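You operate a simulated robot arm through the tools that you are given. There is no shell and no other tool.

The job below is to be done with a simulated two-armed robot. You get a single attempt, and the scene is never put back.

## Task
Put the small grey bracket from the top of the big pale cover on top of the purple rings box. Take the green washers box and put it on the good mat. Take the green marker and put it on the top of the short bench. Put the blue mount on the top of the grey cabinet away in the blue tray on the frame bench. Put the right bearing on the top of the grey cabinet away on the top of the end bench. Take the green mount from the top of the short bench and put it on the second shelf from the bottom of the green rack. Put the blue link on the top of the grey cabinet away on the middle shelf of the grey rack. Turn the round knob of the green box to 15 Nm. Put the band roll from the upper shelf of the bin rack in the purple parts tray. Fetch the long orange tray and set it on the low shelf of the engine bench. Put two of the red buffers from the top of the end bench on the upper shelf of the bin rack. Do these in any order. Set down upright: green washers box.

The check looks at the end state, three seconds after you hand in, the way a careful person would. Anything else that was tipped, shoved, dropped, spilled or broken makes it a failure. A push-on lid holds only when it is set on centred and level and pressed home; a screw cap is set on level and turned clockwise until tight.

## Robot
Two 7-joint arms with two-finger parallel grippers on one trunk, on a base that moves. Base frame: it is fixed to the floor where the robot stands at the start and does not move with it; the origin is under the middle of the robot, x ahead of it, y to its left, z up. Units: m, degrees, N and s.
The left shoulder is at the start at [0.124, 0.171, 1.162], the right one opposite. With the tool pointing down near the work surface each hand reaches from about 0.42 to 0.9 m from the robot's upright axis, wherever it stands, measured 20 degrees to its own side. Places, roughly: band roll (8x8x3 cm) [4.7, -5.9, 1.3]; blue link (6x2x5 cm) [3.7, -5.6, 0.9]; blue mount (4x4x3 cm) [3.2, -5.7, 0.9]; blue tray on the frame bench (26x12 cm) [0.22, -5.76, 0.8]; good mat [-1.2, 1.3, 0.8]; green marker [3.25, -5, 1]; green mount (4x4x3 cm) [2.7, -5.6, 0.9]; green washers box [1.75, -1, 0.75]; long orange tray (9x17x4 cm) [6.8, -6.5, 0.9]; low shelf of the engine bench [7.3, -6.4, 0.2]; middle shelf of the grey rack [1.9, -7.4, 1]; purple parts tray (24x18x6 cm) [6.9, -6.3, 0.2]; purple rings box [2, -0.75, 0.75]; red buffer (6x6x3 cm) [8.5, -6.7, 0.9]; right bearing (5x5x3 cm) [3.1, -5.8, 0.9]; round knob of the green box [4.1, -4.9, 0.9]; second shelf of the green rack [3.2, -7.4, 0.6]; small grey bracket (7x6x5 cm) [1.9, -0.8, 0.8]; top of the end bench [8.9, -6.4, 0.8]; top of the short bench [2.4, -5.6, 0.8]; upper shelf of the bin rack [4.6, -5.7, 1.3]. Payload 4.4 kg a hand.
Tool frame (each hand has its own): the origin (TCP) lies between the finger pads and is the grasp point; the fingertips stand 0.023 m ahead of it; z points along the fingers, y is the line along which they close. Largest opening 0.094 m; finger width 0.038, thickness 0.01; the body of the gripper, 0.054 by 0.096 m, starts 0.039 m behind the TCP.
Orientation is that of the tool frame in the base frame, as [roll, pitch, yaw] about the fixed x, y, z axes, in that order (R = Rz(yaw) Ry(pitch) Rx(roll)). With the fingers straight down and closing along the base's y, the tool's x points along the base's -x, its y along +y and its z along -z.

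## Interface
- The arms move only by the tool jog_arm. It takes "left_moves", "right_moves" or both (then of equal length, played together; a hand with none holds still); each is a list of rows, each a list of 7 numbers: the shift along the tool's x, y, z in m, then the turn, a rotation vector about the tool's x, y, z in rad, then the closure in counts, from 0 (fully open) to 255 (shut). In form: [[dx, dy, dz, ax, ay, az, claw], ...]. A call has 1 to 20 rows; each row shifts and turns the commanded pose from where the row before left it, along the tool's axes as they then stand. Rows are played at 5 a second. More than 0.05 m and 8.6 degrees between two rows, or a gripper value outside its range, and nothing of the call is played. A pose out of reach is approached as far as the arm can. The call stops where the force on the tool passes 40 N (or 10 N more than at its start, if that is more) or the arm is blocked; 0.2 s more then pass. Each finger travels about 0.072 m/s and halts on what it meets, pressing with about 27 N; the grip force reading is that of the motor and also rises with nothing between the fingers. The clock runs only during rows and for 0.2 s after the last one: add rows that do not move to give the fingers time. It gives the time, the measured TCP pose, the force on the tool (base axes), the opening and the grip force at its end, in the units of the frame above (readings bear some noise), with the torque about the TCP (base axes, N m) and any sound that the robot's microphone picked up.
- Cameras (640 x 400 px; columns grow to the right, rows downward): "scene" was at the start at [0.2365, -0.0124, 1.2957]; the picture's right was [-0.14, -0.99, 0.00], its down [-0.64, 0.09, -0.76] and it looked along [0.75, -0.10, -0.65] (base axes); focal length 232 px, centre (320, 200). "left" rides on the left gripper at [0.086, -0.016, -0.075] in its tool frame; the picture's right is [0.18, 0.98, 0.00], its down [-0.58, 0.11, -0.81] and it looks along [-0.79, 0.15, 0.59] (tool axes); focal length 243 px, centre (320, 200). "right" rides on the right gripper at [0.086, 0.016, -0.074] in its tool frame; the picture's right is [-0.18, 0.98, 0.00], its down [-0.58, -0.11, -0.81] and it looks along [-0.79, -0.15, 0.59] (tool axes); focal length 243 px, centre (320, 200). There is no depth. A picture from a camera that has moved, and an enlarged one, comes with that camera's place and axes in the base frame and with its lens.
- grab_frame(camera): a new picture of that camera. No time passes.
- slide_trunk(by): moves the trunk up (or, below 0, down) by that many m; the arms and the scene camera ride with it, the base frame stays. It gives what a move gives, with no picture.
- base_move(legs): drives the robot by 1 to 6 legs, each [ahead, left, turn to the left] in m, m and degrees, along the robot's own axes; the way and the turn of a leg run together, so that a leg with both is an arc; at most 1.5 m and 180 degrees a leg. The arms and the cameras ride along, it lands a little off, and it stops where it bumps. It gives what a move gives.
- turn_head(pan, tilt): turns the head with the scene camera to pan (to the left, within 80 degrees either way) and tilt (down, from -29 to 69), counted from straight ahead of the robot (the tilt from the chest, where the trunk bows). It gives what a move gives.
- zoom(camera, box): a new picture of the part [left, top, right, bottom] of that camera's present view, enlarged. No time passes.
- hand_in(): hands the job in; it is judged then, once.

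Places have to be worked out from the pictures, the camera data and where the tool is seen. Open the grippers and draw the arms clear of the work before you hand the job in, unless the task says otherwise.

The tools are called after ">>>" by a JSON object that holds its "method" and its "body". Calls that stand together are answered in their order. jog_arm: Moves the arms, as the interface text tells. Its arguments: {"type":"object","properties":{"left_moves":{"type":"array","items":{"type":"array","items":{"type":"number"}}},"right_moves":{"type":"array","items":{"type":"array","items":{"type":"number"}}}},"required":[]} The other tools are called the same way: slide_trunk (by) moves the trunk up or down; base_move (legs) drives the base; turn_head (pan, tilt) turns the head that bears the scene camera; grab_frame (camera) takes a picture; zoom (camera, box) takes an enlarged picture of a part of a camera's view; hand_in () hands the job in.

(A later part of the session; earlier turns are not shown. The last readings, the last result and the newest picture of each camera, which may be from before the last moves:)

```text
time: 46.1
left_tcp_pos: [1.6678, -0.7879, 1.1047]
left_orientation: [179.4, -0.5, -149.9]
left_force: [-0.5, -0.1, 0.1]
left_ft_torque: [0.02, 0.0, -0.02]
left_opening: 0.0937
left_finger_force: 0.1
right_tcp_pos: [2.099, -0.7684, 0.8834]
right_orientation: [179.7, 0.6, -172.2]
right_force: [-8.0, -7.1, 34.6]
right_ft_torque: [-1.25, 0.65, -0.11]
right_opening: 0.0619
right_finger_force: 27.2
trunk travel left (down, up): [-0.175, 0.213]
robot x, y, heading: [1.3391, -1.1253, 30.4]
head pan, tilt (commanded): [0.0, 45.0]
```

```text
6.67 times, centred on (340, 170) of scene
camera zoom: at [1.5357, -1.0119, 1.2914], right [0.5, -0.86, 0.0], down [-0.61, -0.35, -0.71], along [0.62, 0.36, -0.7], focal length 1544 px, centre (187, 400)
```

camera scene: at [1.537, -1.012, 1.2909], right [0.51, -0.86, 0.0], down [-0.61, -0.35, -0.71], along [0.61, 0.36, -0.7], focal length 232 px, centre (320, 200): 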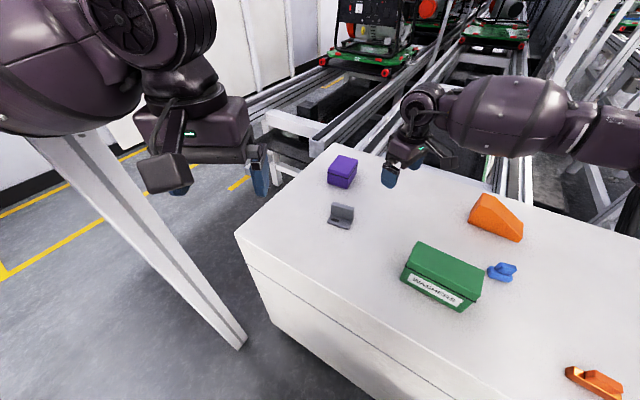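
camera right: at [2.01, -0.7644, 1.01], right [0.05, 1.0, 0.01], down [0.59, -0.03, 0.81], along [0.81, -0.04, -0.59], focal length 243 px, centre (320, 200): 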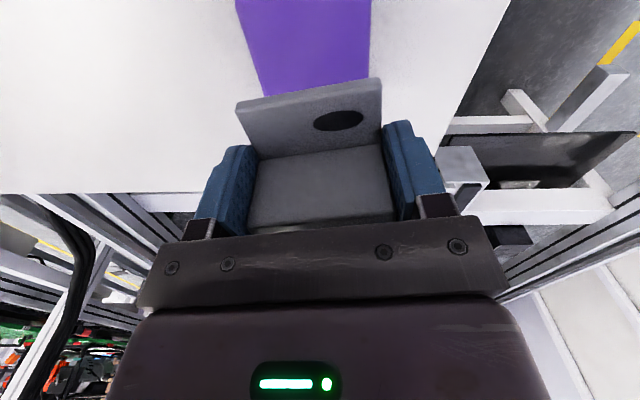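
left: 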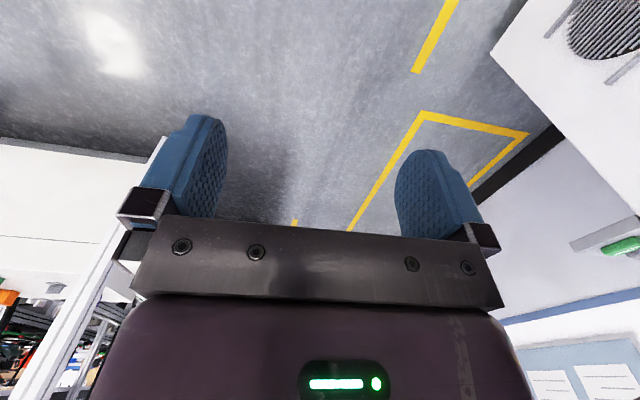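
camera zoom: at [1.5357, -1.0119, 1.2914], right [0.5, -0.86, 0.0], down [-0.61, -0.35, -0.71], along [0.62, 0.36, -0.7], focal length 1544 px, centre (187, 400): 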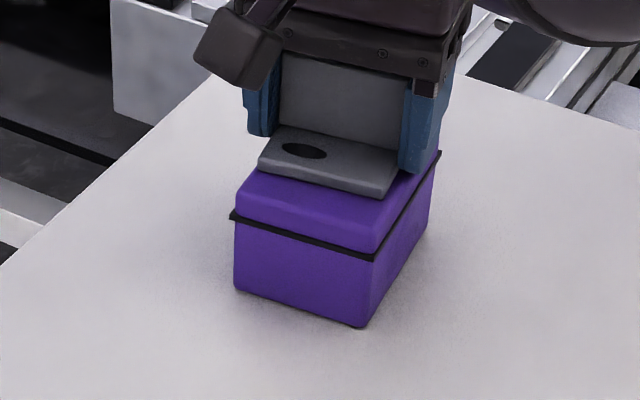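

Contact with the lid is firm. I back off about 1.5 mm to unload, then open and rise.

>>> {"method": "jog_arm", "body": {"right_moves": [[0, 0, -0.0018, 0, 0, 0, 255], [0, 0, 0, 0, 0, 0, 255]]}}

>>> {"method": "jog_arm", "body": {"right_moves": [[0, 0, 0, 0, 0, 0, 120], [0, 0, 0, 0, 0, 0, 60], [0, 0, 0, 0, 0, 0, 0], [0, 0, 0, 0, 0, 0, 0], [0, 0, 0, 0, 0, 0, 0], [0, 0, -0.01, 0, 0, 0, 0], [0, 0, -0.02, 0, 0, 0, 0], [0, 0, -0.03, 0, 0, 0, 0], [0, 0, -0.04, 0, 0, 0, 0], [0, 0, -0.04, 0, 0, 0, 0], [0, -0.05, 0, 0, 0, 0, 0], [0, -0.05, 0, 0, 0, 0, 0], [0, -0.05, 0, 0, 0, 0, 0]]}}

>>> {"method": "zoom", "body": {"camera": "scene", "box": [300, 140, 380, 200]}}

```text
time: 46.7
left_tcp_pos: [1.6675, -0.7869, 1.1054]
left_orientation: [179.5, -0.5, -149.7]
left_force: [-0.5, -0.5, -0.2]
left_ft_torque: [-0.01, -0.02, -0.01]
left_opening: 0.0941
left_finger_force: 0.1
right_tcp_pos: [2.0991, -0.7691, 0.8834]
right_orientation: [179.7, 0.5, -172.2]
right_force: [-1.6, -1.8, 30.3]
right_ft_torque: [-0.96, 0.32, -0.05]
right_opening: 0.0618
right_finger_force: 26.5
trunk travel left (down, up): [-0.175, 0.213]
robot x, y, heading: [1.3402, -1.1256, 30.2]
head pan, tilt (commanded): [0.0, 45.0]
```

```text
time: 49.5
left_tcp_pos: [1.6677, -0.7874, 1.1047]
left_orientation: [179.6, -0.5, -149.7]
left_force: [-0.1, 0.1, 0.2]
left_ft_torque: [0.0, -0.02, 0.04]
left_opening: 0.0942
left_finger_force: 0.0
right_tcp_pos: [2.117, -0.9181, 1.0198]
right_orientation: [179.7, 0.3, -172.1]
right_force: [0.0, -1.4, 0.1]
right_ft_torque: [0.0, -0.01, 0.01]
right_opening: 0.0941
right_finger_force: 0.1
trunk travel left (down, up): [-0.175, 0.213]
robot x, y, heading: [1.341, -1.1255, 30.4]
head pan, tilt (commanded): [0.0, 45.0]
```

```text
6.67 times, centred on (340, 170) of scene
camera zoom: at [1.5365, -1.0119, 1.291], right [0.5, -0.86, 0.0], down [-0.61, -0.35, -0.71], along [0.61, 0.36, -0.7], focal length 1544 px, centre (187, 400)
```

zoom: 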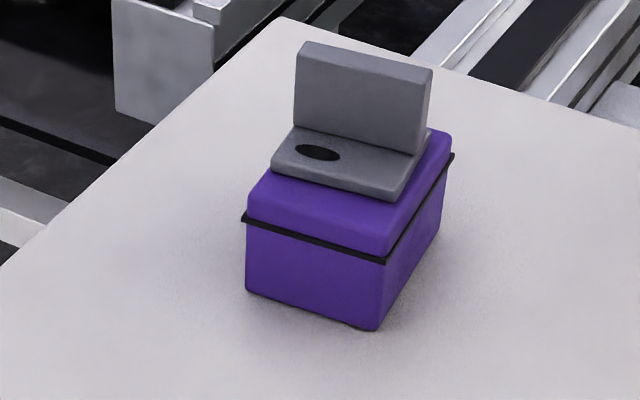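

The bracket stands square on the purple box. Next the green washers box: zoom on it to fix its corners.

>>> {"method": "zoom", "body": {"camera": "scene", "box": [380, 220, 508, 320]}}

```text
4.00 times, centred on (444, 270) of scene
camera zoom: at [1.5365, -1.0119, 1.291], right [0.5, -0.86, 0.0], down [-0.61, -0.35, -0.71], along [0.61, 0.36, -0.7], focal length 926 px, centre (-176, -80)
```

zoom: 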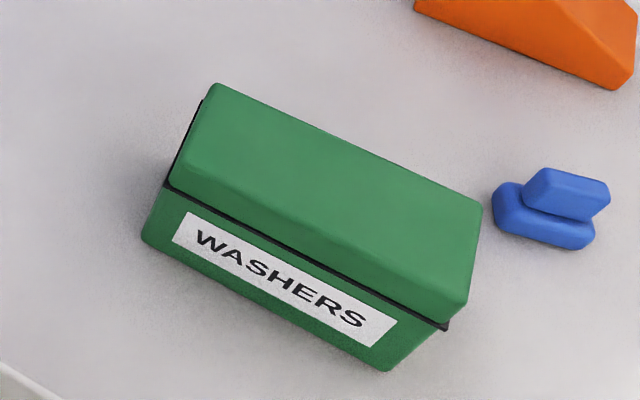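

The green box is about 12.5×6.5 cm, centre (1.863,-1.108), narrow side along x, top near 0.88. I test whether the right wrist can turn the other way far enough to close along x.

>>> {"method": "jog_arm", "body": {"right_moves": [[0, 0, 0, 0, 0, 0.137, 0], [0, 0, 0, 0, 0, 0.137, 0], [0, 0, 0, 0, 0, 0.137, 0], [0, 0, 0, 0, 0, 0.137, 0], [0, 0, 0, 0, 0, 0.137, 0], [0, 0, 0, 0, 0, 0.137, 0], [0, 0, 0, 0, 0, 0.137, 0], [0, 0, 0, 0, 0, 0.137, 0], [0, 0, 0, 0, 0, 0.137, 0], [0, 0, 0, 0, 0, 0.137, 0], [0, 0, 0, 0, 0, 0.137, 0], [0, 0, 0, 0, 0, 0.137, 0], [0, 0, 0, 0, 0, 0.127, 0], [0, 0, 0, 0, 0, 0, 0]]}}

>>> {"method": "grab_frame", "body": {"camera": "scene"}}

```text
time: 52.5
left_tcp_pos: [1.6675, -0.7875, 1.1044]
left_orientation: [179.5, -0.4, -149.7]
left_force: [-0.3, 0.6, -0.2]
left_ft_torque: [0.0, 0.01, -0.02]
left_opening: 0.094
left_finger_force: 0.1
right_tcp_pos: [2.1175, -0.917, 1.0198]
right_orientation: [179.8, -0.3, 86.3]
right_force: [0.0, -0.7, 0.7]
right_ft_torque: [-0.02, -0.04, -0.04]
right_opening: 0.0939
right_finger_force: 0.1
trunk travel left (down, up): [-0.175, 0.213]
robot x, y, heading: [1.3441, -1.1209, 30.5]
head pan, tilt (commanded): [0.0, 45.0]
```

```text
taken
camera scene: at [1.5365, -1.012, 1.291], right [0.5, -0.86, 0.0], down [-0.61, -0.35, -0.71], along [0.61, 0.36, -0.7], focal length 232 px, centre (320, 200)
```

scene: 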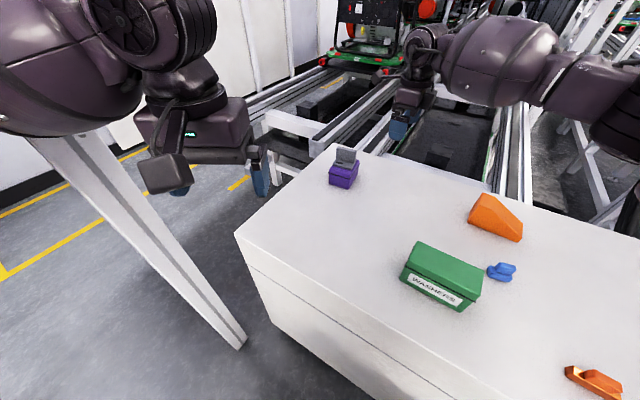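

The wrist reaches that orientation. I move over the green box at height.

>>> {"method": "jog_arm", "body": {"right_moves": [[-0.0296, -0.0345, 0, 0, 0, 0, 0], [-0.0296, -0.0345, 0, 0, 0, 0, 0], [-0.0296, -0.0345, 0, 0, 0, 0, 0], [-0.0296, -0.0345, 0, 0, 0, 0, 0], [-0.0296, -0.0345, 0, 0, 0, 0, 0], [-0.0296, -0.0345, 0, 0, 0, 0, 0], [-0.0296, -0.0345, 0, 0, 0, 0, 0], [0, 0, 0.03, 0, 0, 0, 0], [0, 0, 0, 0, 0, 0, 0]]}}

>>> {"method": "grab_frame", "body": {"camera": "right"}}

>>> {"method": "grab_frame", "body": {"camera": "scene"}}

```text
time: 54.5
left_tcp_pos: [1.6676, -0.7875, 1.1058]
left_orientation: [179.5, -0.5, -149.7]
left_force: [0.0, 0.6, 0.4]
left_ft_torque: [0.0, 0.02, 0.03]
left_opening: 0.0939
left_finger_force: 0.1
right_tcp_pos: [1.8645, -1.1082, 0.9869]
right_orientation: [179.8, -0.3, 86.4]
right_force: [0.7, -0.2, -0.4]
right_ft_torque: [0.0, 0.01, -0.01]
right_opening: 0.094
right_finger_force: 0.1
trunk travel left (down, up): [-0.175, 0.213]
robot x, y, heading: [1.338, -1.125, 30.2]
head pan, tilt (commanded): [0.0, 45.0]
```

```text
taken
camera right: at [1.8866, -1.0235, 1.0621], right [0.97, -0.25, 0.0], down [-0.15, -0.58, 0.8], along [-0.19, -0.78, -0.6], focal length 243 px, centre (320, 200)
```

right: 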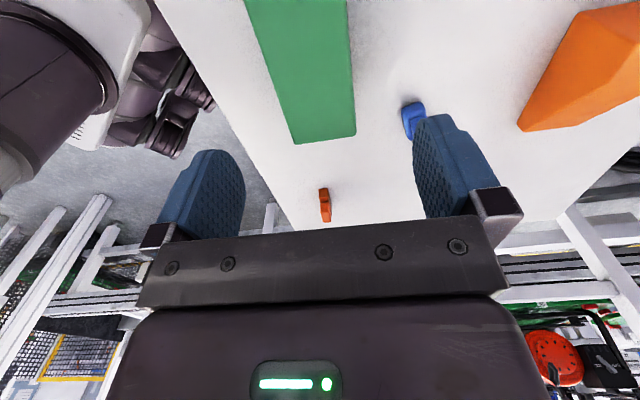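

```text
taken
camera scene: at [1.5365, -1.012, 1.291], right [0.5, -0.86, 0.0], down [-0.61, -0.35, -0.71], along [0.61, 0.36, -0.7], focal length 232 px, centre (320, 200)
```

scene: 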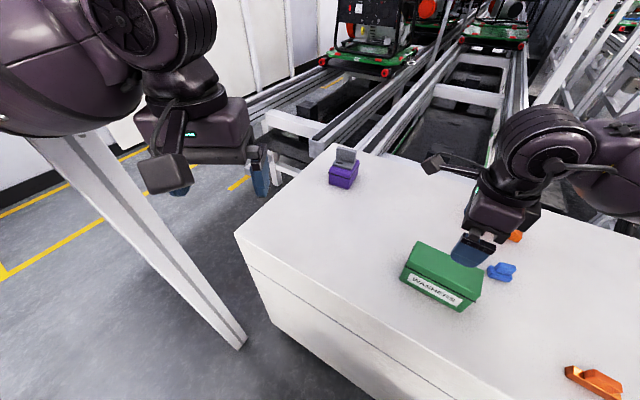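

The box lies centred under the hand. I descend to grip it at mid height, close, and lift gently by 2 cm to test.

>>> {"method": "jog_arm", "body": {"right_moves": [[0, -0.0008, 0.04, 0, 0, 0, 0], [0, 0, 0.04, 0, 0, 0, 0], [0, 0, 0.035, 0, 0, 0, 0], [0, 0, 0.022, 0, 0, 0, 0], [0, 0, 0, 0, 0, 0, 100], [0, 0, 0, 0, 0, 0, 255], [0, 0, 0, 0, 0, 0, 255], [0, 0, 0, 0, 0, 0, 255], [0, 0, 0, 0, 0, 0, 255]]}}

>>> {"method": "grab_frame", "body": {"camera": "right"}}

>>> {"method": "zoom", "body": {"camera": "scene", "box": [380, 180, 540, 320]}}

```text
time: 56.5
left_tcp_pos: [1.668, -0.787, 1.1039]
left_orientation: [179.6, -0.5, -149.7]
left_force: [-0.2, 0.4, -0.5]
left_ft_torque: [0.0, -0.02, 0.0]
left_opening: 0.0938
left_finger_force: 0.1
right_tcp_pos: [1.8648, -1.1087, 0.8516]
right_orientation: [179.7, -0.3, 86.4]
right_force: [-1.6, 0.5, -0.2]
right_ft_torque: [0.09, 0.04, 0.06]
right_opening: 0.0599
right_finger_force: 27.5
trunk travel left (down, up): [-0.175, 0.213]
robot x, y, heading: [1.3419, -1.1248, 30.3]
head pan, tilt (commanded): [0.0, 45.0]
```

```text
taken
camera right: at [1.8861, -1.023, 0.9265], right [0.97, -0.25, 0.0], down [-0.15, -0.58, 0.8], along [-0.19, -0.78, -0.6], focal length 243 px, centre (320, 200)
```

right: 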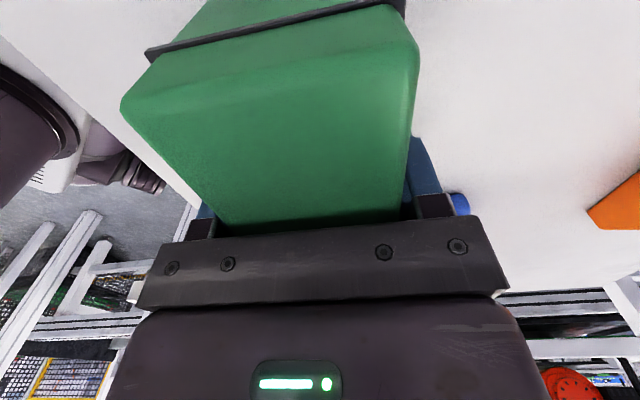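

```text
2.86 times, centred on (460, 250) of scene
camera zoom: at [1.5365, -1.0121, 1.291], right [0.5, -0.86, 0.0], down [-0.61, -0.35, -0.71], along [0.61, 0.36, -0.7], focal length 662 px, centre (-80, 57)
```

zoom: 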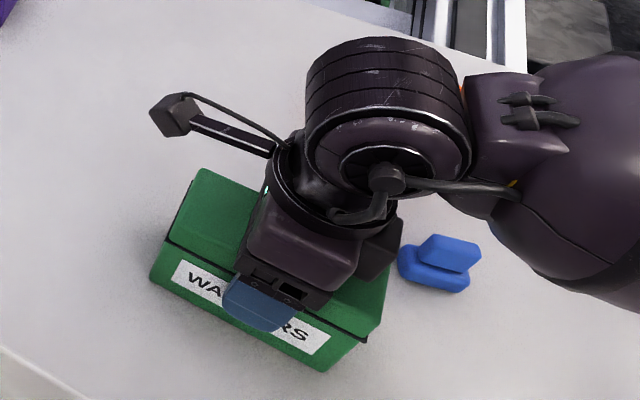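

Gripped at 60 mm. I lift slowly.

>>> {"method": "jog_arm", "body": {"right_moves": [[0, 0, -0.004, 0, 0, 0, 255], [0, 0, -0.004, 0, 0, 0, 255], [0, 0, -0.006, 0, 0, 0, 255], [0, 0, -0.008, 0, 0, 0, 255], [0, 0, -0.01, 0, 0, 0, 255], [0, 0, -0.012, 0, 0, 0, 255], [0, 0, -0.015, 0, 0, 0, 255], [0, 0, -0.015, 0, 0, 0, 255], [0, 0, -0.015, 0, 0, 0, 255], [0, 0, -0.015, 0, 0, 0, 255], [0, 0, -0.015, 0, 0, 0, 255], [0, 0, 0, 0, 0, 0, 255]]}}

>>> {"method": "grab_frame", "body": {"camera": "right"}}

>>> {"method": "zoom", "body": {"camera": "scene", "box": [320, 120, 560, 320]}}

```text
time: 59.1
left_tcp_pos: [1.669, -0.7878, 1.1048]
left_orientation: [179.6, -0.5, -149.7]
left_force: [0.0, 0.5, 0.3]
left_ft_torque: [0.0, 0.02, -0.02]
left_opening: 0.0942
left_finger_force: 0.0
right_tcp_pos: [1.8633, -1.1089, 0.9697]
right_orientation: [179.7, -0.3, 86.6]
right_force: [-0.1, 0.3, -4.3]
right_ft_torque: [-0.03, 0.0, 0.01]
right_opening: 0.0599
right_finger_force: 27.0
trunk travel left (down, up): [-0.175, 0.213]
robot x, y, heading: [1.3428, -1.1229, 30.5]
head pan, tilt (commanded): [0.0, 45.0]
```

```text
taken
camera right: at [1.8851, -1.0238, 1.045], right [0.97, -0.25, 0.01], down [-0.15, -0.58, 0.8], along [-0.19, -0.78, -0.6], focal length 243 px, centre (320, 200)
```

right: 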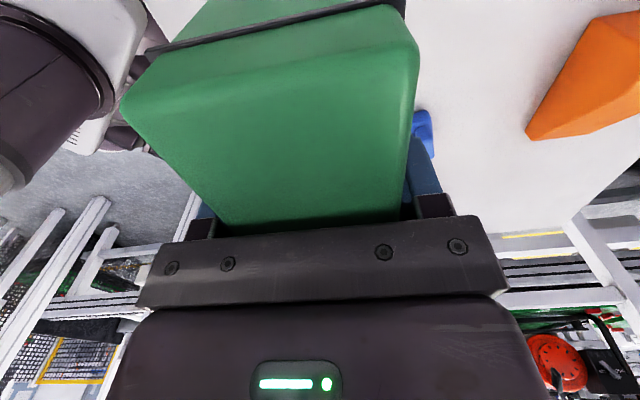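

```text
2.00 times, centred on (440, 220) of scene
camera zoom: at [1.5365, -1.0121, 1.291], right [0.5, -0.86, 0.0], down [-0.61, -0.35, -0.71], along [0.61, 0.36, -0.7], focal length 463 px, centre (80, 160)
```

zoom: 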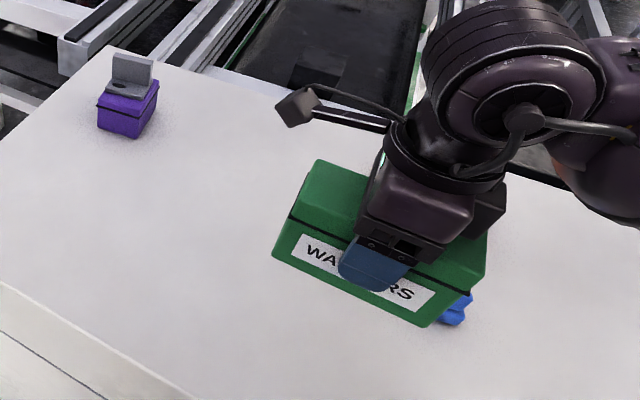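

The box is held securely (about 4.3 N). I back away from the cover and drive toward the open floor near the start, then look for the good mat.

>>> {"method": "base_move", "body": {"legs": [[-0.35, 0, 0], [-0.17, 1.37, 0]]}}

>>> {"method": "turn_head", "body": {"pan": 75, "tilt": 25}}

>>> {"method": "grab_frame", "body": {"camera": "scene"}}

```text
time: 73.1
left_tcp_pos: [0.5262, 0.1287, 1.1004]
left_orientation: [179.6, -0.9, -148.8]
left_force: [-0.4, 0.9, 0.1]
left_ft_torque: [-0.03, 0.02, 0.0]
left_opening: 0.0939
left_finger_force: 0.1
right_tcp_pos: [0.7253, -0.1913, 0.9678]
right_orientation: [180.0, 0.0, 87.2]
right_force: [0.2, 0.1, -3.3]
right_ft_torque: [-0.03, 0.01, 0.01]
right_opening: 0.0602
right_finger_force: 26.8
trunk travel left (down, up): [-0.175, 0.213]
robot x, y, heading: [0.1989, -0.2163, 31.4]
head pan, tilt (commanded): [0.0, 45.0]
```

```text
time: 74.6
left_tcp_pos: [0.5265, 0.1279, 1.1006]
left_orientation: [179.6, -1.0, -148.9]
left_force: [0.0, -0.5, -0.6]
left_ft_torque: [-0.01, -0.02, 0.0]
left_opening: 0.094
left_finger_force: 0.1
right_tcp_pos: [0.7248, -0.1915, 0.9669]
right_orientation: [179.9, 0.0, 87.3]
right_force: [0.8, 1.2, -3.4]
right_ft_torque: [0.0, -0.01, -0.04]
right_opening: 0.0599
right_finger_force: 27.3
trunk travel left (down, up): [-0.175, 0.213]
robot x, y, heading: [0.1981, -0.2186, 31.2]
head pan, tilt (commanded): [75.0, 25.0]
```

```text
taken
camera scene: at [0.3032, -0.0509, 1.3198], right [0.96, 0.28, 0.0], down [0.12, -0.41, -0.91], along [-0.25, 0.87, -0.42], focal length 232 px, centre (320, 200)
```

scene: 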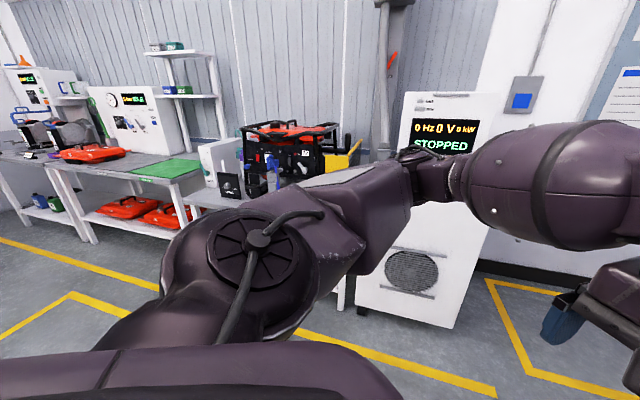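

I see a bench with a green mat beside a grey one at left. I zoom to read which is the good mat.

>>> {"method": "zoom", "body": {"camera": "scene", "box": [20, 30, 260, 230]}}

>>> {"method": "zoom", "body": {"camera": "scene", "box": [80, 140, 240, 220]}}

```text
2.00 times, centred on (140, 130) of scene
camera zoom: at [0.3032, -0.0509, 1.3198], right [0.96, 0.28, 0.0], down [0.12, -0.41, -0.91], along [-0.25, 0.87, -0.42], focal length 463 px, centre (680, 340)
```

zoom: 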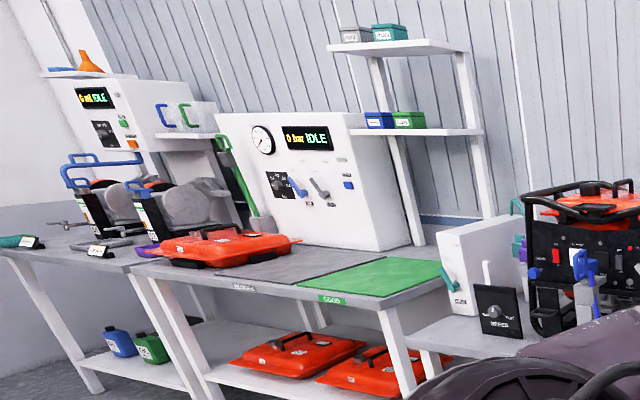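

```text
4.00 times, centred on (160, 180) of scene
camera zoom: at [0.3032, -0.0509, 1.3198], right [0.96, 0.28, 0.0], down [0.12, -0.41, -0.91], along [-0.25, 0.87, -0.42], focal length 926 px, centre (960, 280)
```

zoom: 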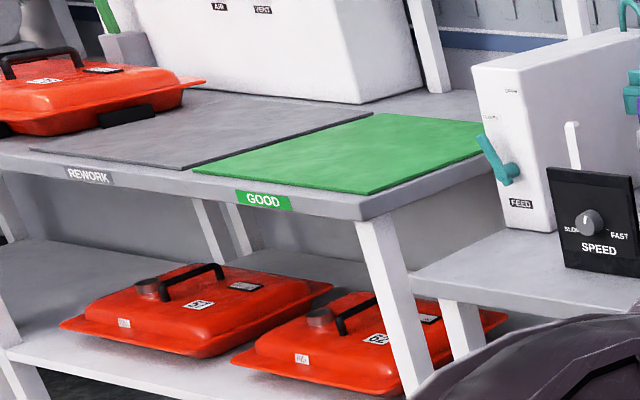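

The green mat labelled GOOD spans about x −1.45…−1.06, y 1.07…1.49 at z≈0.8. I turn to face the bench and look along the way.

>>> {"method": "base_move", "body": {"legs": [[0, 0, 58.5]]}}

>>> {"method": "turn_head", "body": {"pan": 70, "tilt": 25}}

>>> {"method": "grab_frame", "body": {"camera": "scene"}}

```text
time: 77.6
left_tcp_pos: [0.0739, 0.243, 1.1]
left_orientation: [179.6, -1.0, -90.4]
left_force: [0.0, 0.5, 0.6]
left_ft_torque: [0.03, 0.01, 0.0]
left_opening: 0.0943
left_finger_force: 0.0
right_tcp_pos: [0.4503, 0.2447, 0.9672]
right_orientation: [180.0, 0.0, 145.7]
right_force: [-0.8, 0.9, -3.8]
right_ft_torque: [-0.03, -0.01, -0.03]
right_opening: 0.0599
right_finger_force: 26.9
trunk travel left (down, up): [-0.175, 0.213]
robot x, y, heading: [0.1958, -0.2176, 89.8]
head pan, tilt (commanded): [75.0, 25.0]
```

```text
time: 78.2
left_tcp_pos: [0.0738, 0.2438, 1.0999]
left_orientation: [179.6, -1.0, -90.3]
left_force: [-0.1, 1.1, -0.7]
left_ft_torque: [-0.02, 0.01, -0.02]
left_opening: 0.094
left_finger_force: 0.0
right_tcp_pos: [0.4513, 0.2453, 0.9676]
right_orientation: [-180.0, 0.0, 145.8]
right_force: [0.5, -0.3, -4.5]
right_ft_torque: [-0.01, 0.0, -0.02]
right_opening: 0.0598
right_finger_force: 27.5
trunk travel left (down, up): [-0.175, 0.213]
robot x, y, heading: [0.1991, -0.2197, 89.7]
head pan, tilt (commanded): [70.0, 25.0]
```

```text
taken
camera scene: at [0.1125, -0.0334, 1.3199], right [0.35, 0.94, 0.0], down [0.4, -0.15, -0.91], along [-0.85, 0.32, -0.42], focal length 232 px, centre (320, 200)
```

scene: 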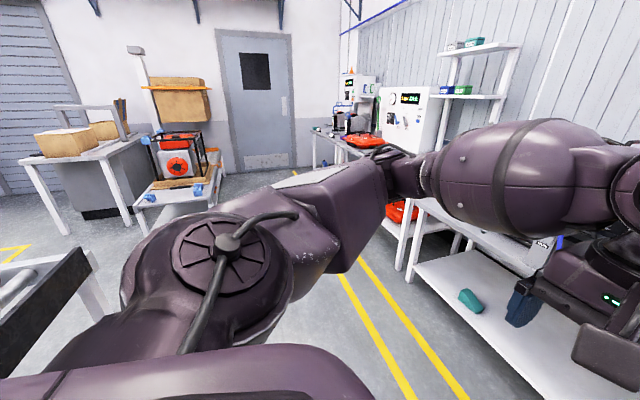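

The aisle between the bench and a roller conveyor is clear; I move 0.3 m ahead first to keep off the conveyor, then sideways toward the mat.

>>> {"method": "base_move", "body": {"legs": [[0.3, 0, 0], [0, 0.9, 0]]}}

>>> {"method": "turn_head", "body": {"pan": 30, "tilt": 30}}

>>> {"method": "grab_frame", "body": {"camera": "scene"}}

```text
time: 88.1
left_tcp_pos: [-0.8236, 0.5492, 1.1016]
left_orientation: [179.5, -0.9, -90.3]
left_force: [0.2, 0.1, -0.2]
left_ft_torque: [0.0, -0.01, -0.01]
left_opening: 0.0936
left_finger_force: 0.0
right_tcp_pos: [-0.4468, 0.5522, 0.9668]
right_orientation: [180.0, 0.0, 145.6]
right_force: [0.1, 0.5, -3.5]
right_ft_torque: [-0.01, 0.0, -0.02]
right_opening: 0.0602
right_finger_force: 27.0
trunk travel left (down, up): [-0.175, 0.213]
robot x, y, heading: [-0.7024, 0.0878, 89.7]
head pan, tilt (commanded): [70.0, 25.0]
```

```text
time: 89.2
left_tcp_pos: [-0.8243, 0.5493, 1.101]
left_orientation: [179.6, -1.0, -90.5]
left_force: [0.4, 0.8, -0.5]
left_ft_torque: [0.0, -0.04, 0.0]
left_opening: 0.0942
left_finger_force: 0.1
right_tcp_pos: [-0.4464, 0.5519, 0.9673]
right_orientation: [180.0, -0.1, 145.7]
right_force: [0.0, 0.4, -2.6]
right_ft_torque: [-0.03, -0.05, 0.0]
right_opening: 0.06
right_finger_force: 27.0
trunk travel left (down, up): [-0.175, 0.213]
robot x, y, heading: [-0.6961, 0.09, 89.6]
head pan, tilt (commanded): [30.0, 30.0]
```

```text
taken
camera scene: at [-0.744, 0.3196, 1.3119], right [0.87, 0.49, 0.0], down [0.25, -0.43, -0.87], along [-0.43, 0.75, -0.5], focal length 232 px, centre (320, 200)
```

scene: 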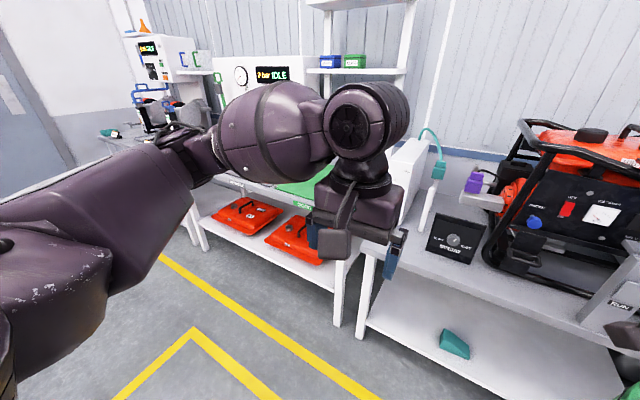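

The GOOD bench front is at y≈1.05. I shift left 0.75 m and forward 0.3 m so the mat lies ahead-right of the robot.

>>> {"method": "base_move", "body": {"legs": [[0, 0.75, 0], [0.3, 0, 0]]}}

>>> {"method": "turn_head", "body": {"pan": -15, "tilt": 40}}

>>> {"method": "grab_frame", "body": {"camera": "scene"}}

```text
time: 97.8
left_tcp_pos: [-1.5607, 0.8568, 1.1002]
left_orientation: [179.6, -1.0, -90.8]
left_force: [-0.2, 0.4, -0.9]
left_ft_torque: [-0.04, 0.06, -0.02]
left_opening: 0.0939
left_finger_force: 0.0
right_tcp_pos: [-1.1836, 0.8562, 0.966]
right_orientation: [180.0, 0.1, 145.3]
right_force: [0.3, -0.3, -2.9]
right_ft_torque: [-0.03, 0.01, 0.02]
right_opening: 0.0601
right_finger_force: 26.6
trunk travel left (down, up): [-0.175, 0.213]
robot x, y, heading: [-1.4387, 0.3929, 89.1]
head pan, tilt (commanded): [30.0, 30.0]
```

```text
time: 98.9
left_tcp_pos: [-1.5595, 0.8554, 1.1018]
left_orientation: [179.5, -0.9, -90.8]
left_force: [0.2, -0.3, 0.3]
left_ft_torque: [0.0, 0.03, 0.0]
left_opening: 0.0941
left_finger_force: 0.0
right_tcp_pos: [-1.1837, 0.8556, 0.9664]
right_orientation: [180.0, 0.0, 145.2]
right_force: [0.5, 0.7, -3.3]
right_ft_torque: [0.03, 0.01, 0.01]
right_opening: 0.0603
right_finger_force: 27.4
trunk travel left (down, up): [-0.175, 0.213]
robot x, y, heading: [-1.4418, 0.3963, 89.0]
head pan, tilt (commanded): [-15.0, 40.0]
```

```text
taken
camera scene: at [-1.4147, 0.629, 1.2965], right [0.96, -0.27, 0.0], down [-0.17, -0.62, -0.77], along [0.21, 0.74, -0.64], focal length 232 px, centre (320, 200)
```

scene: 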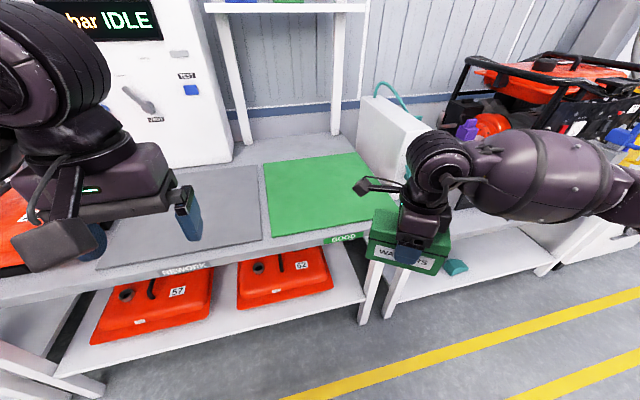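

The mat spans x −1.42…−1.01, y 1.075…1.47. I move 0.12 m closer, then turn the box square and carry it over the mat.

>>> {"method": "base_move", "body": {"legs": [[0.12, 0, 0]]}}

>>> {"method": "jog_arm", "body": {"right_moves": [[0, 0, 0, 0, 0, -0.1215, 255], [0, 0, 0, 0, 0, -0.1215, 255], [0, 0, 0, 0, 0, -0.1215, 255], [0, 0, 0, 0, 0, -0.1215, 255], [0, 0, 0, 0, 0, -0.1215, 255], [0.0027, 0.03, 0, 0, 0, 0, 255], [0.0027, 0.035, 0, 0, 0, 0, 255], [0.0027, 0.035, 0, 0, 0, 0, 255], [0.0027, 0.035, 0, 0, 0, 0, 255], [0.0027, 0.035, 0, 0, 0, 0, 255], [0.0027, 0.035, 0, 0, 0, 0, 255], [0, 0.03, 0, 0, 0, 0, 255], [0, 0.015, 0, 0, 0, 0, 255], [0, 0, 0, 0, 0, 0, 255]]}}

>>> {"method": "grab_frame", "body": {"camera": "scene"}}

```text
time: 100.1
left_tcp_pos: [-1.5584, 0.9756, 1.1009]
left_orientation: [179.6, -1.0, -90.7]
left_force: [-0.6, -0.3, -0.1]
left_ft_torque: [-0.03, 0.0, 0.0]
left_opening: 0.0937
left_finger_force: 0.0
right_tcp_pos: [-1.1812, 0.9766, 0.9671]
right_orientation: [-179.9, 0.0, 145.3]
right_force: [-0.4, 0.9, -4.0]
right_ft_torque: [0.01, -0.01, -0.02]
right_opening: 0.0597
right_finger_force: 26.7
trunk travel left (down, up): [-0.175, 0.213]
robot x, y, heading: [-1.4386, 0.5133, 89.2]
head pan, tilt (commanded): [-15.0, 40.0]
```

```text
time: 103.1
left_tcp_pos: [-1.5587, 0.9749, 1.1006]
left_orientation: [179.6, -1.0, -90.6]
left_force: [-0.1, 0.0, 0.8]
left_ft_torque: [0.05, -0.03, -0.01]
left_opening: 0.094
left_finger_force: 0.0
right_tcp_pos: [-1.1993, 1.2252, 0.967]
right_orientation: [180.0, 0.0, -179.9]
right_force: [0.3, 0.0, -3.9]
right_ft_torque: [-0.01, -0.03, -0.01]
right_opening: 0.06
right_finger_force: 27.1
trunk travel left (down, up): [-0.175, 0.213]
robot x, y, heading: [-1.4377, 0.5127, 89.1]
head pan, tilt (commanded): [-15.0, 40.0]
```

```text
taken
camera scene: at [-1.413, 0.7481, 1.2965], right [0.96, -0.27, 0.0], down [-0.17, -0.62, -0.77], along [0.21, 0.74, -0.64], focal length 232 px, centre (320, 200)
```

scene: 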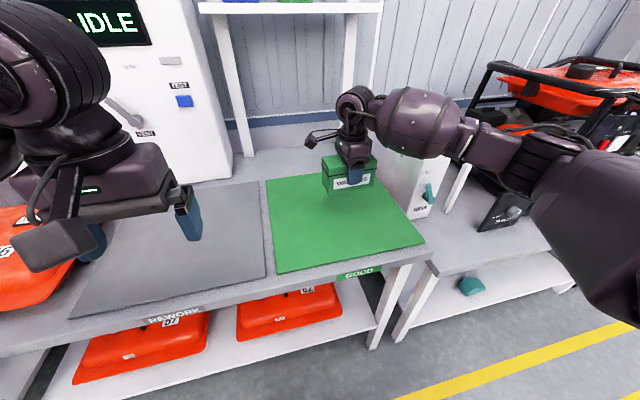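

The box is over the middle of the mat. I lower it, slowing near contact.

>>> {"method": "jog_arm", "body": {"right_moves": [[0, 0, 0.02, 0, 0, 0, 255], [0, 0, 0.03, 0, 0, 0, 255], [0, 0, 0.03, 0, 0, 0, 255], [0, 0, 0.015, 0, 0, 0, 255], [0, 0, 0.008, 0, 0, 0, 255], [0, 0, 0, 0, 0, 0, 255]]}}

>>> {"method": "zoom", "body": {"camera": "scene", "box": [270, 100, 430, 220]}}

```text
time: 104.5
left_tcp_pos: [-1.5593, 0.9765, 1.1014]
left_orientation: [179.6, -1.0, -90.7]
left_force: [0.9, -0.4, 0.0]
left_ft_torque: [-0.02, -0.01, 0.0]
left_opening: 0.094
left_finger_force: 0.1
right_tcp_pos: [-1.1997, 1.2265, 0.8645]
right_orientation: [-179.9, 0.0, -179.9]
right_force: [0.3, 0.0, -3.5]
right_ft_torque: [-0.01, -0.02, 0.02]
right_opening: 0.0601
right_finger_force: 27.2
trunk travel left (down, up): [-0.175, 0.213]
robot x, y, heading: [-1.4382, 0.5173, 89.0]
head pan, tilt (commanded): [-15.0, 40.0]
```

```text
3.33 times, centred on (350, 160) of scene
camera zoom: at [-1.4131, 0.748, 1.2966], right [0.96, -0.27, 0.0], down [-0.17, -0.62, -0.77], along [0.21, 0.74, -0.64], focal length 772 px, centre (220, 333)
```

zoom: 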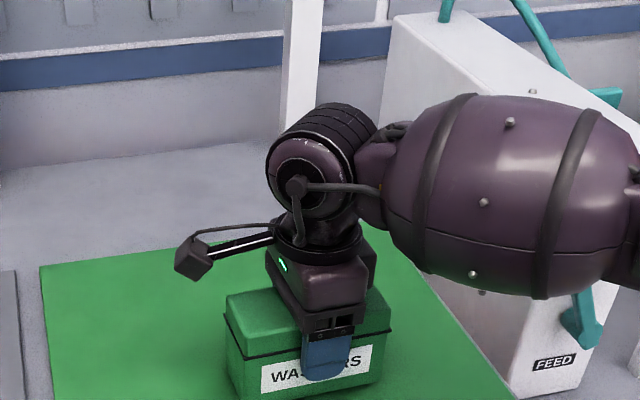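

>>> {"method": "jog_arm", "body": {"right_moves": [[0, 0, 0.004, 0, 0, 0, 255], [0, 0, 0.003, 0, 0, 0, 255], [0, 0, 0.002, 0, 0, 0, 255], [0, 0, 0, 0, 0, 0, 255]]}}

```text
time: 105.5
left_tcp_pos: [-1.5598, 0.9718, 1.1026]
left_orientation: [179.6, -0.7, -90.6]
left_force: [0.4, -0.2, 0.3]
left_ft_torque: [0.02, 0.02, 0.02]
left_opening: 0.0939
left_finger_force: 0.0
right_tcp_pos: [-1.1989, 1.2252, 0.8588]
right_orientation: [179.7, -0.1, -179.9]
right_force: [4.5, 0.4, 18.0]
right_ft_torque: [-0.66, 0.46, 0.13]
right_opening: 0.0598
right_finger_force: 27.0
trunk travel left (down, up): [-0.175, 0.213]
robot x, y, heading: [-1.4381, 0.5142, 89.3]
head pan, tilt (commanded): [-15.0, 40.0]
```

Contact made at 18 N. I unload by raising slightly until the force vanishes, then open.

>>> {"method": "jog_arm", "body": {"right_moves": [[0, 0, -0.002, 0, 0, 0, 255], [0, 0, 0, 0, 0, 0, 255]]}}

```text
time: 106.1
left_tcp_pos: [-1.5585, 0.9731, 1.1016]
left_orientation: [179.5, -1.0, -90.7]
left_force: [0.1, 0.5, 0.0]
left_ft_torque: [0.0, 0.0, -0.03]
left_opening: 0.0939
left_finger_force: 0.1
right_tcp_pos: [-1.1993, 1.2258, 0.8595]
right_orientation: [179.8, 0.1, -179.9]
right_force: [3.9, 6.8, 18.1]
right_ft_torque: [-0.34, 0.38, -0.03]
right_opening: 0.0599
right_finger_force: 27.1
trunk travel left (down, up): [-0.175, 0.213]
robot x, y, heading: [-1.4396, 0.5145, 89.2]
head pan, tilt (commanded): [-15.0, 40.0]
```

>>> {"method": "jog_arm", "body": {"right_moves": [[0, 0, -0.002, 0, 0, 0, 255], [0, 0, 0, 0, 0, 0, 255]]}}

```text
time: 106.7
left_tcp_pos: [-1.5588, 0.9751, 1.1009]
left_orientation: [179.7, -0.9, -90.7]
left_force: [0.1, 0.0, 0.9]
left_ft_torque: [-0.01, 0.0, -0.02]
left_opening: 0.0938
left_finger_force: 0.1
right_tcp_pos: [-1.1988, 1.2258, 0.8581]
right_orientation: [-180.0, -0.1, -179.9]
right_force: [1.5, 4.3, 11.6]
right_ft_torque: [0.18, 0.45, -0.19]
right_opening: 0.06
right_finger_force: 27.3
trunk travel left (down, up): [-0.175, 0.213]
robot x, y, heading: [-1.4358, 0.5139, 89.3]
head pan, tilt (commanded): [-15.0, 40.0]
```

>>> {"method": "jog_arm", "body": {"right_moves": [[0, 0, -0.001, 0, 0, 0, 255], [0, 0, 0, 0, 0, 0, 255]]}}

```text
time: 107.3
left_tcp_pos: [-1.56, 0.9749, 1.1007]
left_orientation: [179.6, -1.0, -90.6]
left_force: [-0.4, -0.5, 0.5]
left_ft_torque: [0.01, -0.01, 0.01]
left_opening: 0.094
left_finger_force: 0.1
right_tcp_pos: [-1.1992, 1.2244, 0.8587]
right_orientation: [-179.9, 0.0, -179.8]
right_force: [0.0, 2.6, 4.7]
right_ft_torque: [0.4, 0.44, -0.14]
right_opening: 0.0597
right_finger_force: 27.3
trunk travel left (down, up): [-0.175, 0.213]
robot x, y, heading: [-1.4404, 0.5138, 89.1]
head pan, tilt (commanded): [-15.0, 40.0]
```

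Only light contact now. I open slowly and rise straight up, then back.

>>> {"method": "jog_arm", "body": {"right_moves": [[0, 0, 0, 0, 0, 0, 80], [0, 0, 0, 0, 0, 0, 40], [0, 0, 0, 0, 0, 0, 0], [0, 0, 0, 0, 0, 0, 0], [0, 0, 0, 0, 0, 0, 0], [0, 0, -0.01, 0, 0, 0, 0], [0, 0, -0.02, 0, 0, 0, 0], [0, 0, -0.03, 0, 0, 0, 0], [0, 0, -0.04, 0, 0, 0, 0], [0, 0, -0.04, 0, 0, 0, 0], [0, 0, -0.04, 0, 0, 0, 0], [0, -0.05, 0, 0, 0, 0, 0], [0, -0.05, 0, 0, 0, 0, 0], [0, -0.05, 0, 0, 0, 0, 0], [0, -0.05, 0, 0, 0, 0, 0], [0, 0, 0, 0, 0, 0, 0]]}}

>>> {"method": "grab_frame", "body": {"camera": "scene"}}

```text
time: 110.7
left_tcp_pos: [-1.5584, 0.9758, 1.1008]
left_orientation: [179.5, -1.0, -90.6]
left_force: [0.3, -0.1, 0.3]
left_ft_torque: [-0.04, 0.02, 0.0]
left_opening: 0.0943
left_finger_force: 0.1
right_tcp_pos: [-1.198, 1.0257, 1.0395]
right_orientation: [-180.0, 0.0, -179.9]
right_force: [0.4, 0.7, -0.5]
right_ft_torque: [0.0, 0.01, 0.03]
right_opening: 0.0941
right_finger_force: 0.0
trunk travel left (down, up): [-0.175, 0.213]
robot x, y, heading: [-1.4391, 0.5171, 89.0]
head pan, tilt (commanded): [-15.0, 40.0]
```

```text
taken
camera scene: at [-1.4133, 0.7485, 1.2963], right [0.96, -0.27, 0.0], down [-0.17, -0.62, -0.77], along [0.21, 0.74, -0.64], focal length 232 px, centre (320, 200)
```

scene: 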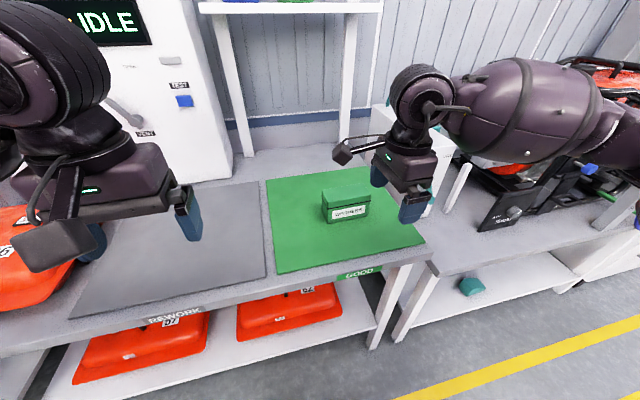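

The washers box stands upright on the GOOD mat. I turn the right wrist back to neutral and back out, then look for a way to the other area.

>>> {"method": "jog_arm", "body": {"right_moves": [[0, 0, 0, 0, 0, -0.141, 0], [0, 0, 0, 0, 0, -0.141, 0], [0, 0, 0, 0, 0, -0.141, 0], [0, 0, 0, 0, 0, -0.141, 0], [0, 0, 0, 0, 0, -0.141, 0], [0, 0, 0, 0, 0, -0.141, 0], [0, 0, 0, 0, 0, -0.141, 0], [0, 0, 0, 0, 0, -0.141, 0], [0, 0, 0, 0, 0, -0.141, 0], [0, 0, 0, 0, 0, -0.141, 0], [0, 0, 0, 0, 0, -0.141, 0], [0, 0, 0, 0, 0, 0, 0]]}}

>>> {"method": "base_move", "body": {"legs": [[-0.4, 0, 0], [0, -1.3, 0], [-0.2, 0, 0]]}}

>>> {"method": "turn_head", "body": {"pan": -75, "tilt": 20}}

>>> {"method": "grab_frame", "body": {"camera": "scene"}}

```text
time: 113.3
left_tcp_pos: [-1.5595, 0.9749, 1.1001]
left_orientation: [179.5, -1.0, -90.7]
left_force: [0.4, 0.2, 0.6]
left_ft_torque: [-0.01, -0.03, 0.0]
left_opening: 0.0941
left_finger_force: 0.0
right_tcp_pos: [-1.1985, 1.0254, 1.0397]
right_orientation: [-180.0, 0.0, -91.0]
right_force: [-0.8, -0.1, -0.4]
right_ft_torque: [0.03, 0.0, 0.0]
right_opening: 0.0938
right_finger_force: 0.1
trunk travel left (down, up): [-0.175, 0.213]
robot x, y, heading: [-1.4381, 0.5157, 89.2]
head pan, tilt (commanded): [-15.0, 40.0]
```

```text
time: 128.2
left_tcp_pos: [-0.2685, 0.362, 1.1002]
left_orientation: [179.5, -1.0, -90.7]
left_force: [0.4, -0.9, 0.9]
left_ft_torque: [-0.02, -0.02, -0.01]
left_opening: 0.0939
left_finger_force: 0.1
right_tcp_pos: [0.0915, 0.411, 1.04]
right_orientation: [-180.0, 0.1, -91.0]
right_force: [-0.4, 0.0, -0.5]
right_ft_torque: [0.01, -0.01, 0.0]
right_opening: 0.0939
right_finger_force: 0.1
trunk travel left (down, up): [-0.175, 0.213]
robot x, y, heading: [-0.1499, -0.1007, 89.0]
head pan, tilt (commanded): [-15.0, 40.0]
```

```text
time: 129.5
left_tcp_pos: [-0.2699, 0.3619, 1.1015]
left_orientation: [179.6, -1.0, -90.8]
left_force: [0.6, 0.0, 0.1]
left_ft_torque: [0.02, 0.03, -0.02]
left_opening: 0.0942
left_finger_force: 0.1
right_tcp_pos: [0.0912, 0.4116, 1.0399]
right_orientation: [-180.0, 0.0, -91.0]
right_force: [-0.3, 0.0, -0.6]
right_ft_torque: [-0.02, -0.03, 0.01]
right_opening: 0.094
right_finger_force: 0.1
trunk travel left (down, up): [-0.175, 0.213]
robot x, y, heading: [-0.1501, -0.0994, 89.1]
head pan, tilt (commanded): [-75.0, 20.0]
```

```text
taken
camera scene: at [-0.0566, 0.0756, 1.328], right [0.25, -0.97, 0.0], down [-0.33, -0.08, -0.94], along [0.91, 0.23, -0.34], focal length 232 px, centre (320, 200)
```

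scene: 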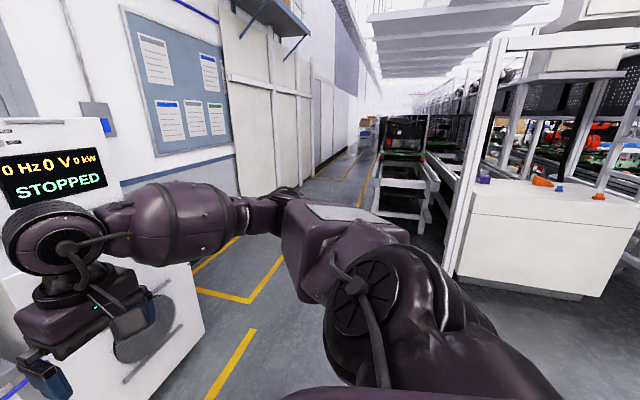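

I move back toward the middle of the open floor and turn to face the area at negative y.

>>> {"method": "base_move", "body": {"legs": [[-0.1, -0.45, 0], [0, 0, -145]]}}

>>> {"method": "turn_head", "body": {"pan": 0, "tilt": 12}}

>>> {"method": "grab_frame", "body": {"camera": "scene"}}

>>> {"method": "turn_head", "body": {"pan": -60, "tilt": 15}}

>>> {"method": "grab_frame", "body": {"camera": "scene"}}

```text
time: 139.9
left_tcp_pos: [0.6622, -0.5134, 1.1005]
left_orientation: [179.6, -1.0, 124.5]
left_force: [0.4, 0.4, -0.4]
left_ft_torque: [-0.02, 0.0, 0.0]
left_opening: 0.094
left_finger_force: 0.0
right_tcp_pos: [0.3981, -0.7629, 1.0392]
right_orientation: [-180.0, 0.1, 124.4]
right_force: [0.3, -0.6, -0.5]
right_ft_torque: [-0.03, -0.01, -0.02]
right_opening: 0.0939
right_finger_force: 0.0
trunk travel left (down, up): [-0.175, 0.213]
robot x, y, heading: [0.2982, -0.2063, -55.8]
head pan, tilt (commanded): [-75.0, 20.0]
```

```text
time: 141.4
left_tcp_pos: [0.6637, -0.5145, 1.1004]
left_orientation: [179.6, -1.0, 124.6]
left_force: [-0.1, -0.7, -0.4]
left_ft_torque: [-0.01, 0.01, 0.04]
left_opening: 0.0939
left_finger_force: 0.0
right_tcp_pos: [0.397, -0.7627, 1.0387]
right_orientation: [179.9, 0.0, 124.4]
right_force: [-0.1, -0.4, -0.1]
right_ft_torque: [-0.01, 0.0, 0.0]
right_opening: 0.0937
right_finger_force: 0.0
trunk travel left (down, up): [-0.175, 0.213]
robot x, y, heading: [0.2993, -0.2099, -55.8]
head pan, tilt (commanded): [0.0, 12.0]
```

```text
taken
camera scene: at [0.4372, -0.4106, 1.341], right [-0.82, -0.57, 0.0], down [-0.12, 0.17, -0.98], along [0.55, -0.81, -0.21], focal length 232 px, centre (320, 200)
```

scene: 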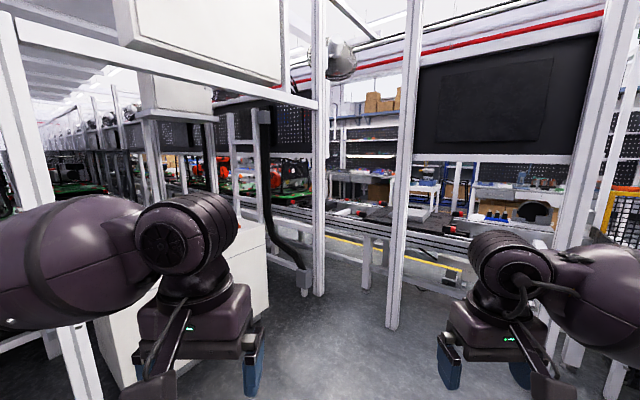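

```text
time: 142.7
left_tcp_pos: [0.6628, -0.5128, 1.1018]
left_orientation: [179.7, -0.9, 124.5]
left_force: [-0.4, -0.3, 0.1]
left_ft_torque: [0.04, -0.07, 0.04]
left_opening: 0.0939
left_finger_force: 0.0
right_tcp_pos: [0.3965, -0.7629, 1.0401]
right_orientation: [179.9, -0.1, 124.3]
right_force: [0.2, 0.7, -0.5]
right_ft_torque: [-0.01, 0.0, 0.01]
right_opening: 0.0941
right_finger_force: 0.1
trunk travel left (down, up): [-0.175, 0.213]
robot x, y, heading: [0.2976, -0.2062, -55.7]
head pan, tilt (commanded): [-60.0, 15.0]
```

```text
taken
camera scene: at [0.3444, -0.4181, 1.3361], right [-0.9, 0.43, 0.0], down [0.11, 0.23, -0.97], along [-0.41, -0.87, -0.26], focal length 232 px, centre (320, 200)
```

scene: 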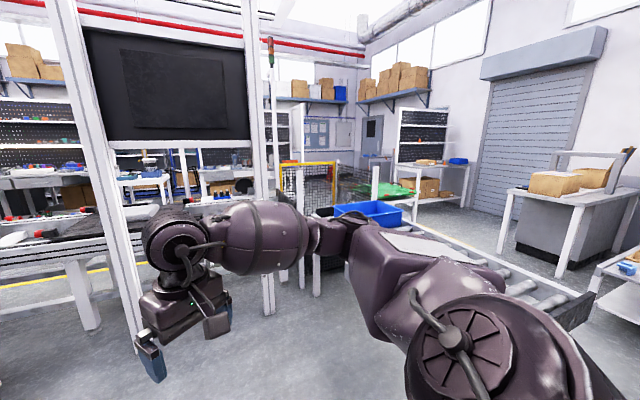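

I zoom into these views to find a passage across the conveyor line.

>>> {"method": "zoom", "body": {"camera": "scene", "box": [0, 130, 320, 330]}}

>>> {"method": "zoom", "body": {"camera": "scene", "box": [240, 100, 480, 300]}}

>>> {"method": "turn_head", "body": {"pan": -20, "tilt": 15}}

>>> {"method": "grab_frame", "body": {"camera": "scene"}}

```text
2.00 times, centred on (160, 230) of scene
camera zoom: at [0.3444, -0.4181, 1.3361], right [-0.9, 0.43, 0.0], down [0.11, 0.23, -0.97], along [-0.41, -0.87, -0.26], focal length 463 px, centre (640, 140)
```

zoom: 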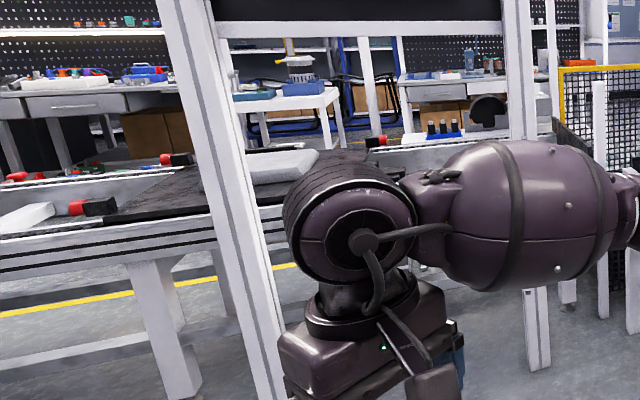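

```text
2.00 times, centred on (360, 200) of scene
camera zoom: at [0.3444, -0.4181, 1.3361], right [-0.9, 0.43, 0.0], down [0.11, 0.23, -0.97], along [-0.41, -0.87, -0.26], focal length 463 px, centre (240, 200)
```

zoom: 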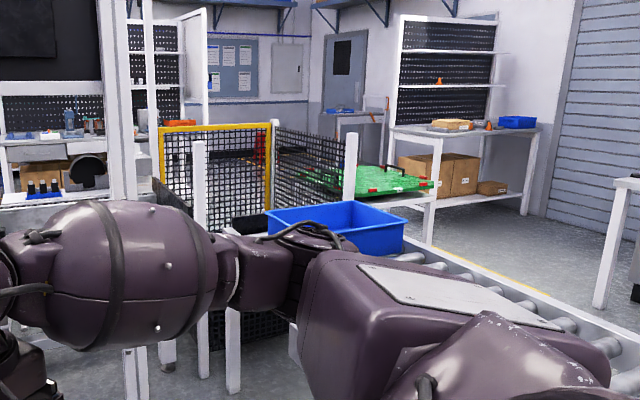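

```text
time: 143.8
left_tcp_pos: [0.6632, -0.5141, 1.1012]
left_orientation: [179.5, -1.0, 124.7]
left_force: [0.5, 0.0, 0.1]
left_ft_torque: [-0.01, 0.01, 0.01]
left_opening: 0.094
left_finger_force: 0.1
right_tcp_pos: [0.3981, -0.7623, 1.0395]
right_orientation: [180.0, 0.0, 124.3]
right_force: [0.1, -0.1, -0.7]
right_ft_torque: [0.0, -0.01, 0.02]
right_opening: 0.094
right_finger_force: 0.2
trunk travel left (down, up): [-0.175, 0.213]
robot x, y, heading: [0.2961, -0.2058, -55.3]
head pan, tilt (commanded): [-20.0, 15.0]
```

```text
taken
camera scene: at [0.4078, -0.4241, 1.3361], right [-0.97, -0.25, 0.0], down [-0.06, 0.25, -0.97], along [0.24, -0.94, -0.26], focal length 232 px, centre (320, 200)
```

scene: 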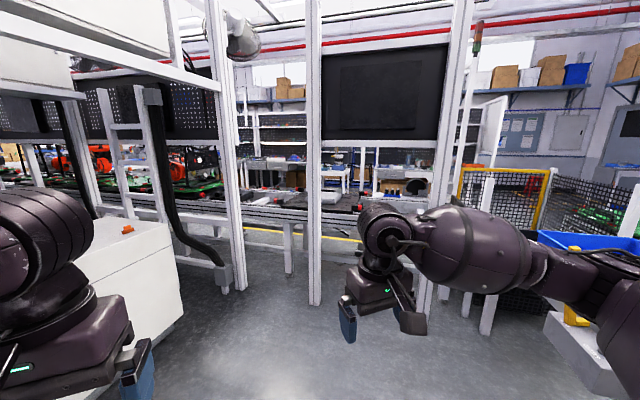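

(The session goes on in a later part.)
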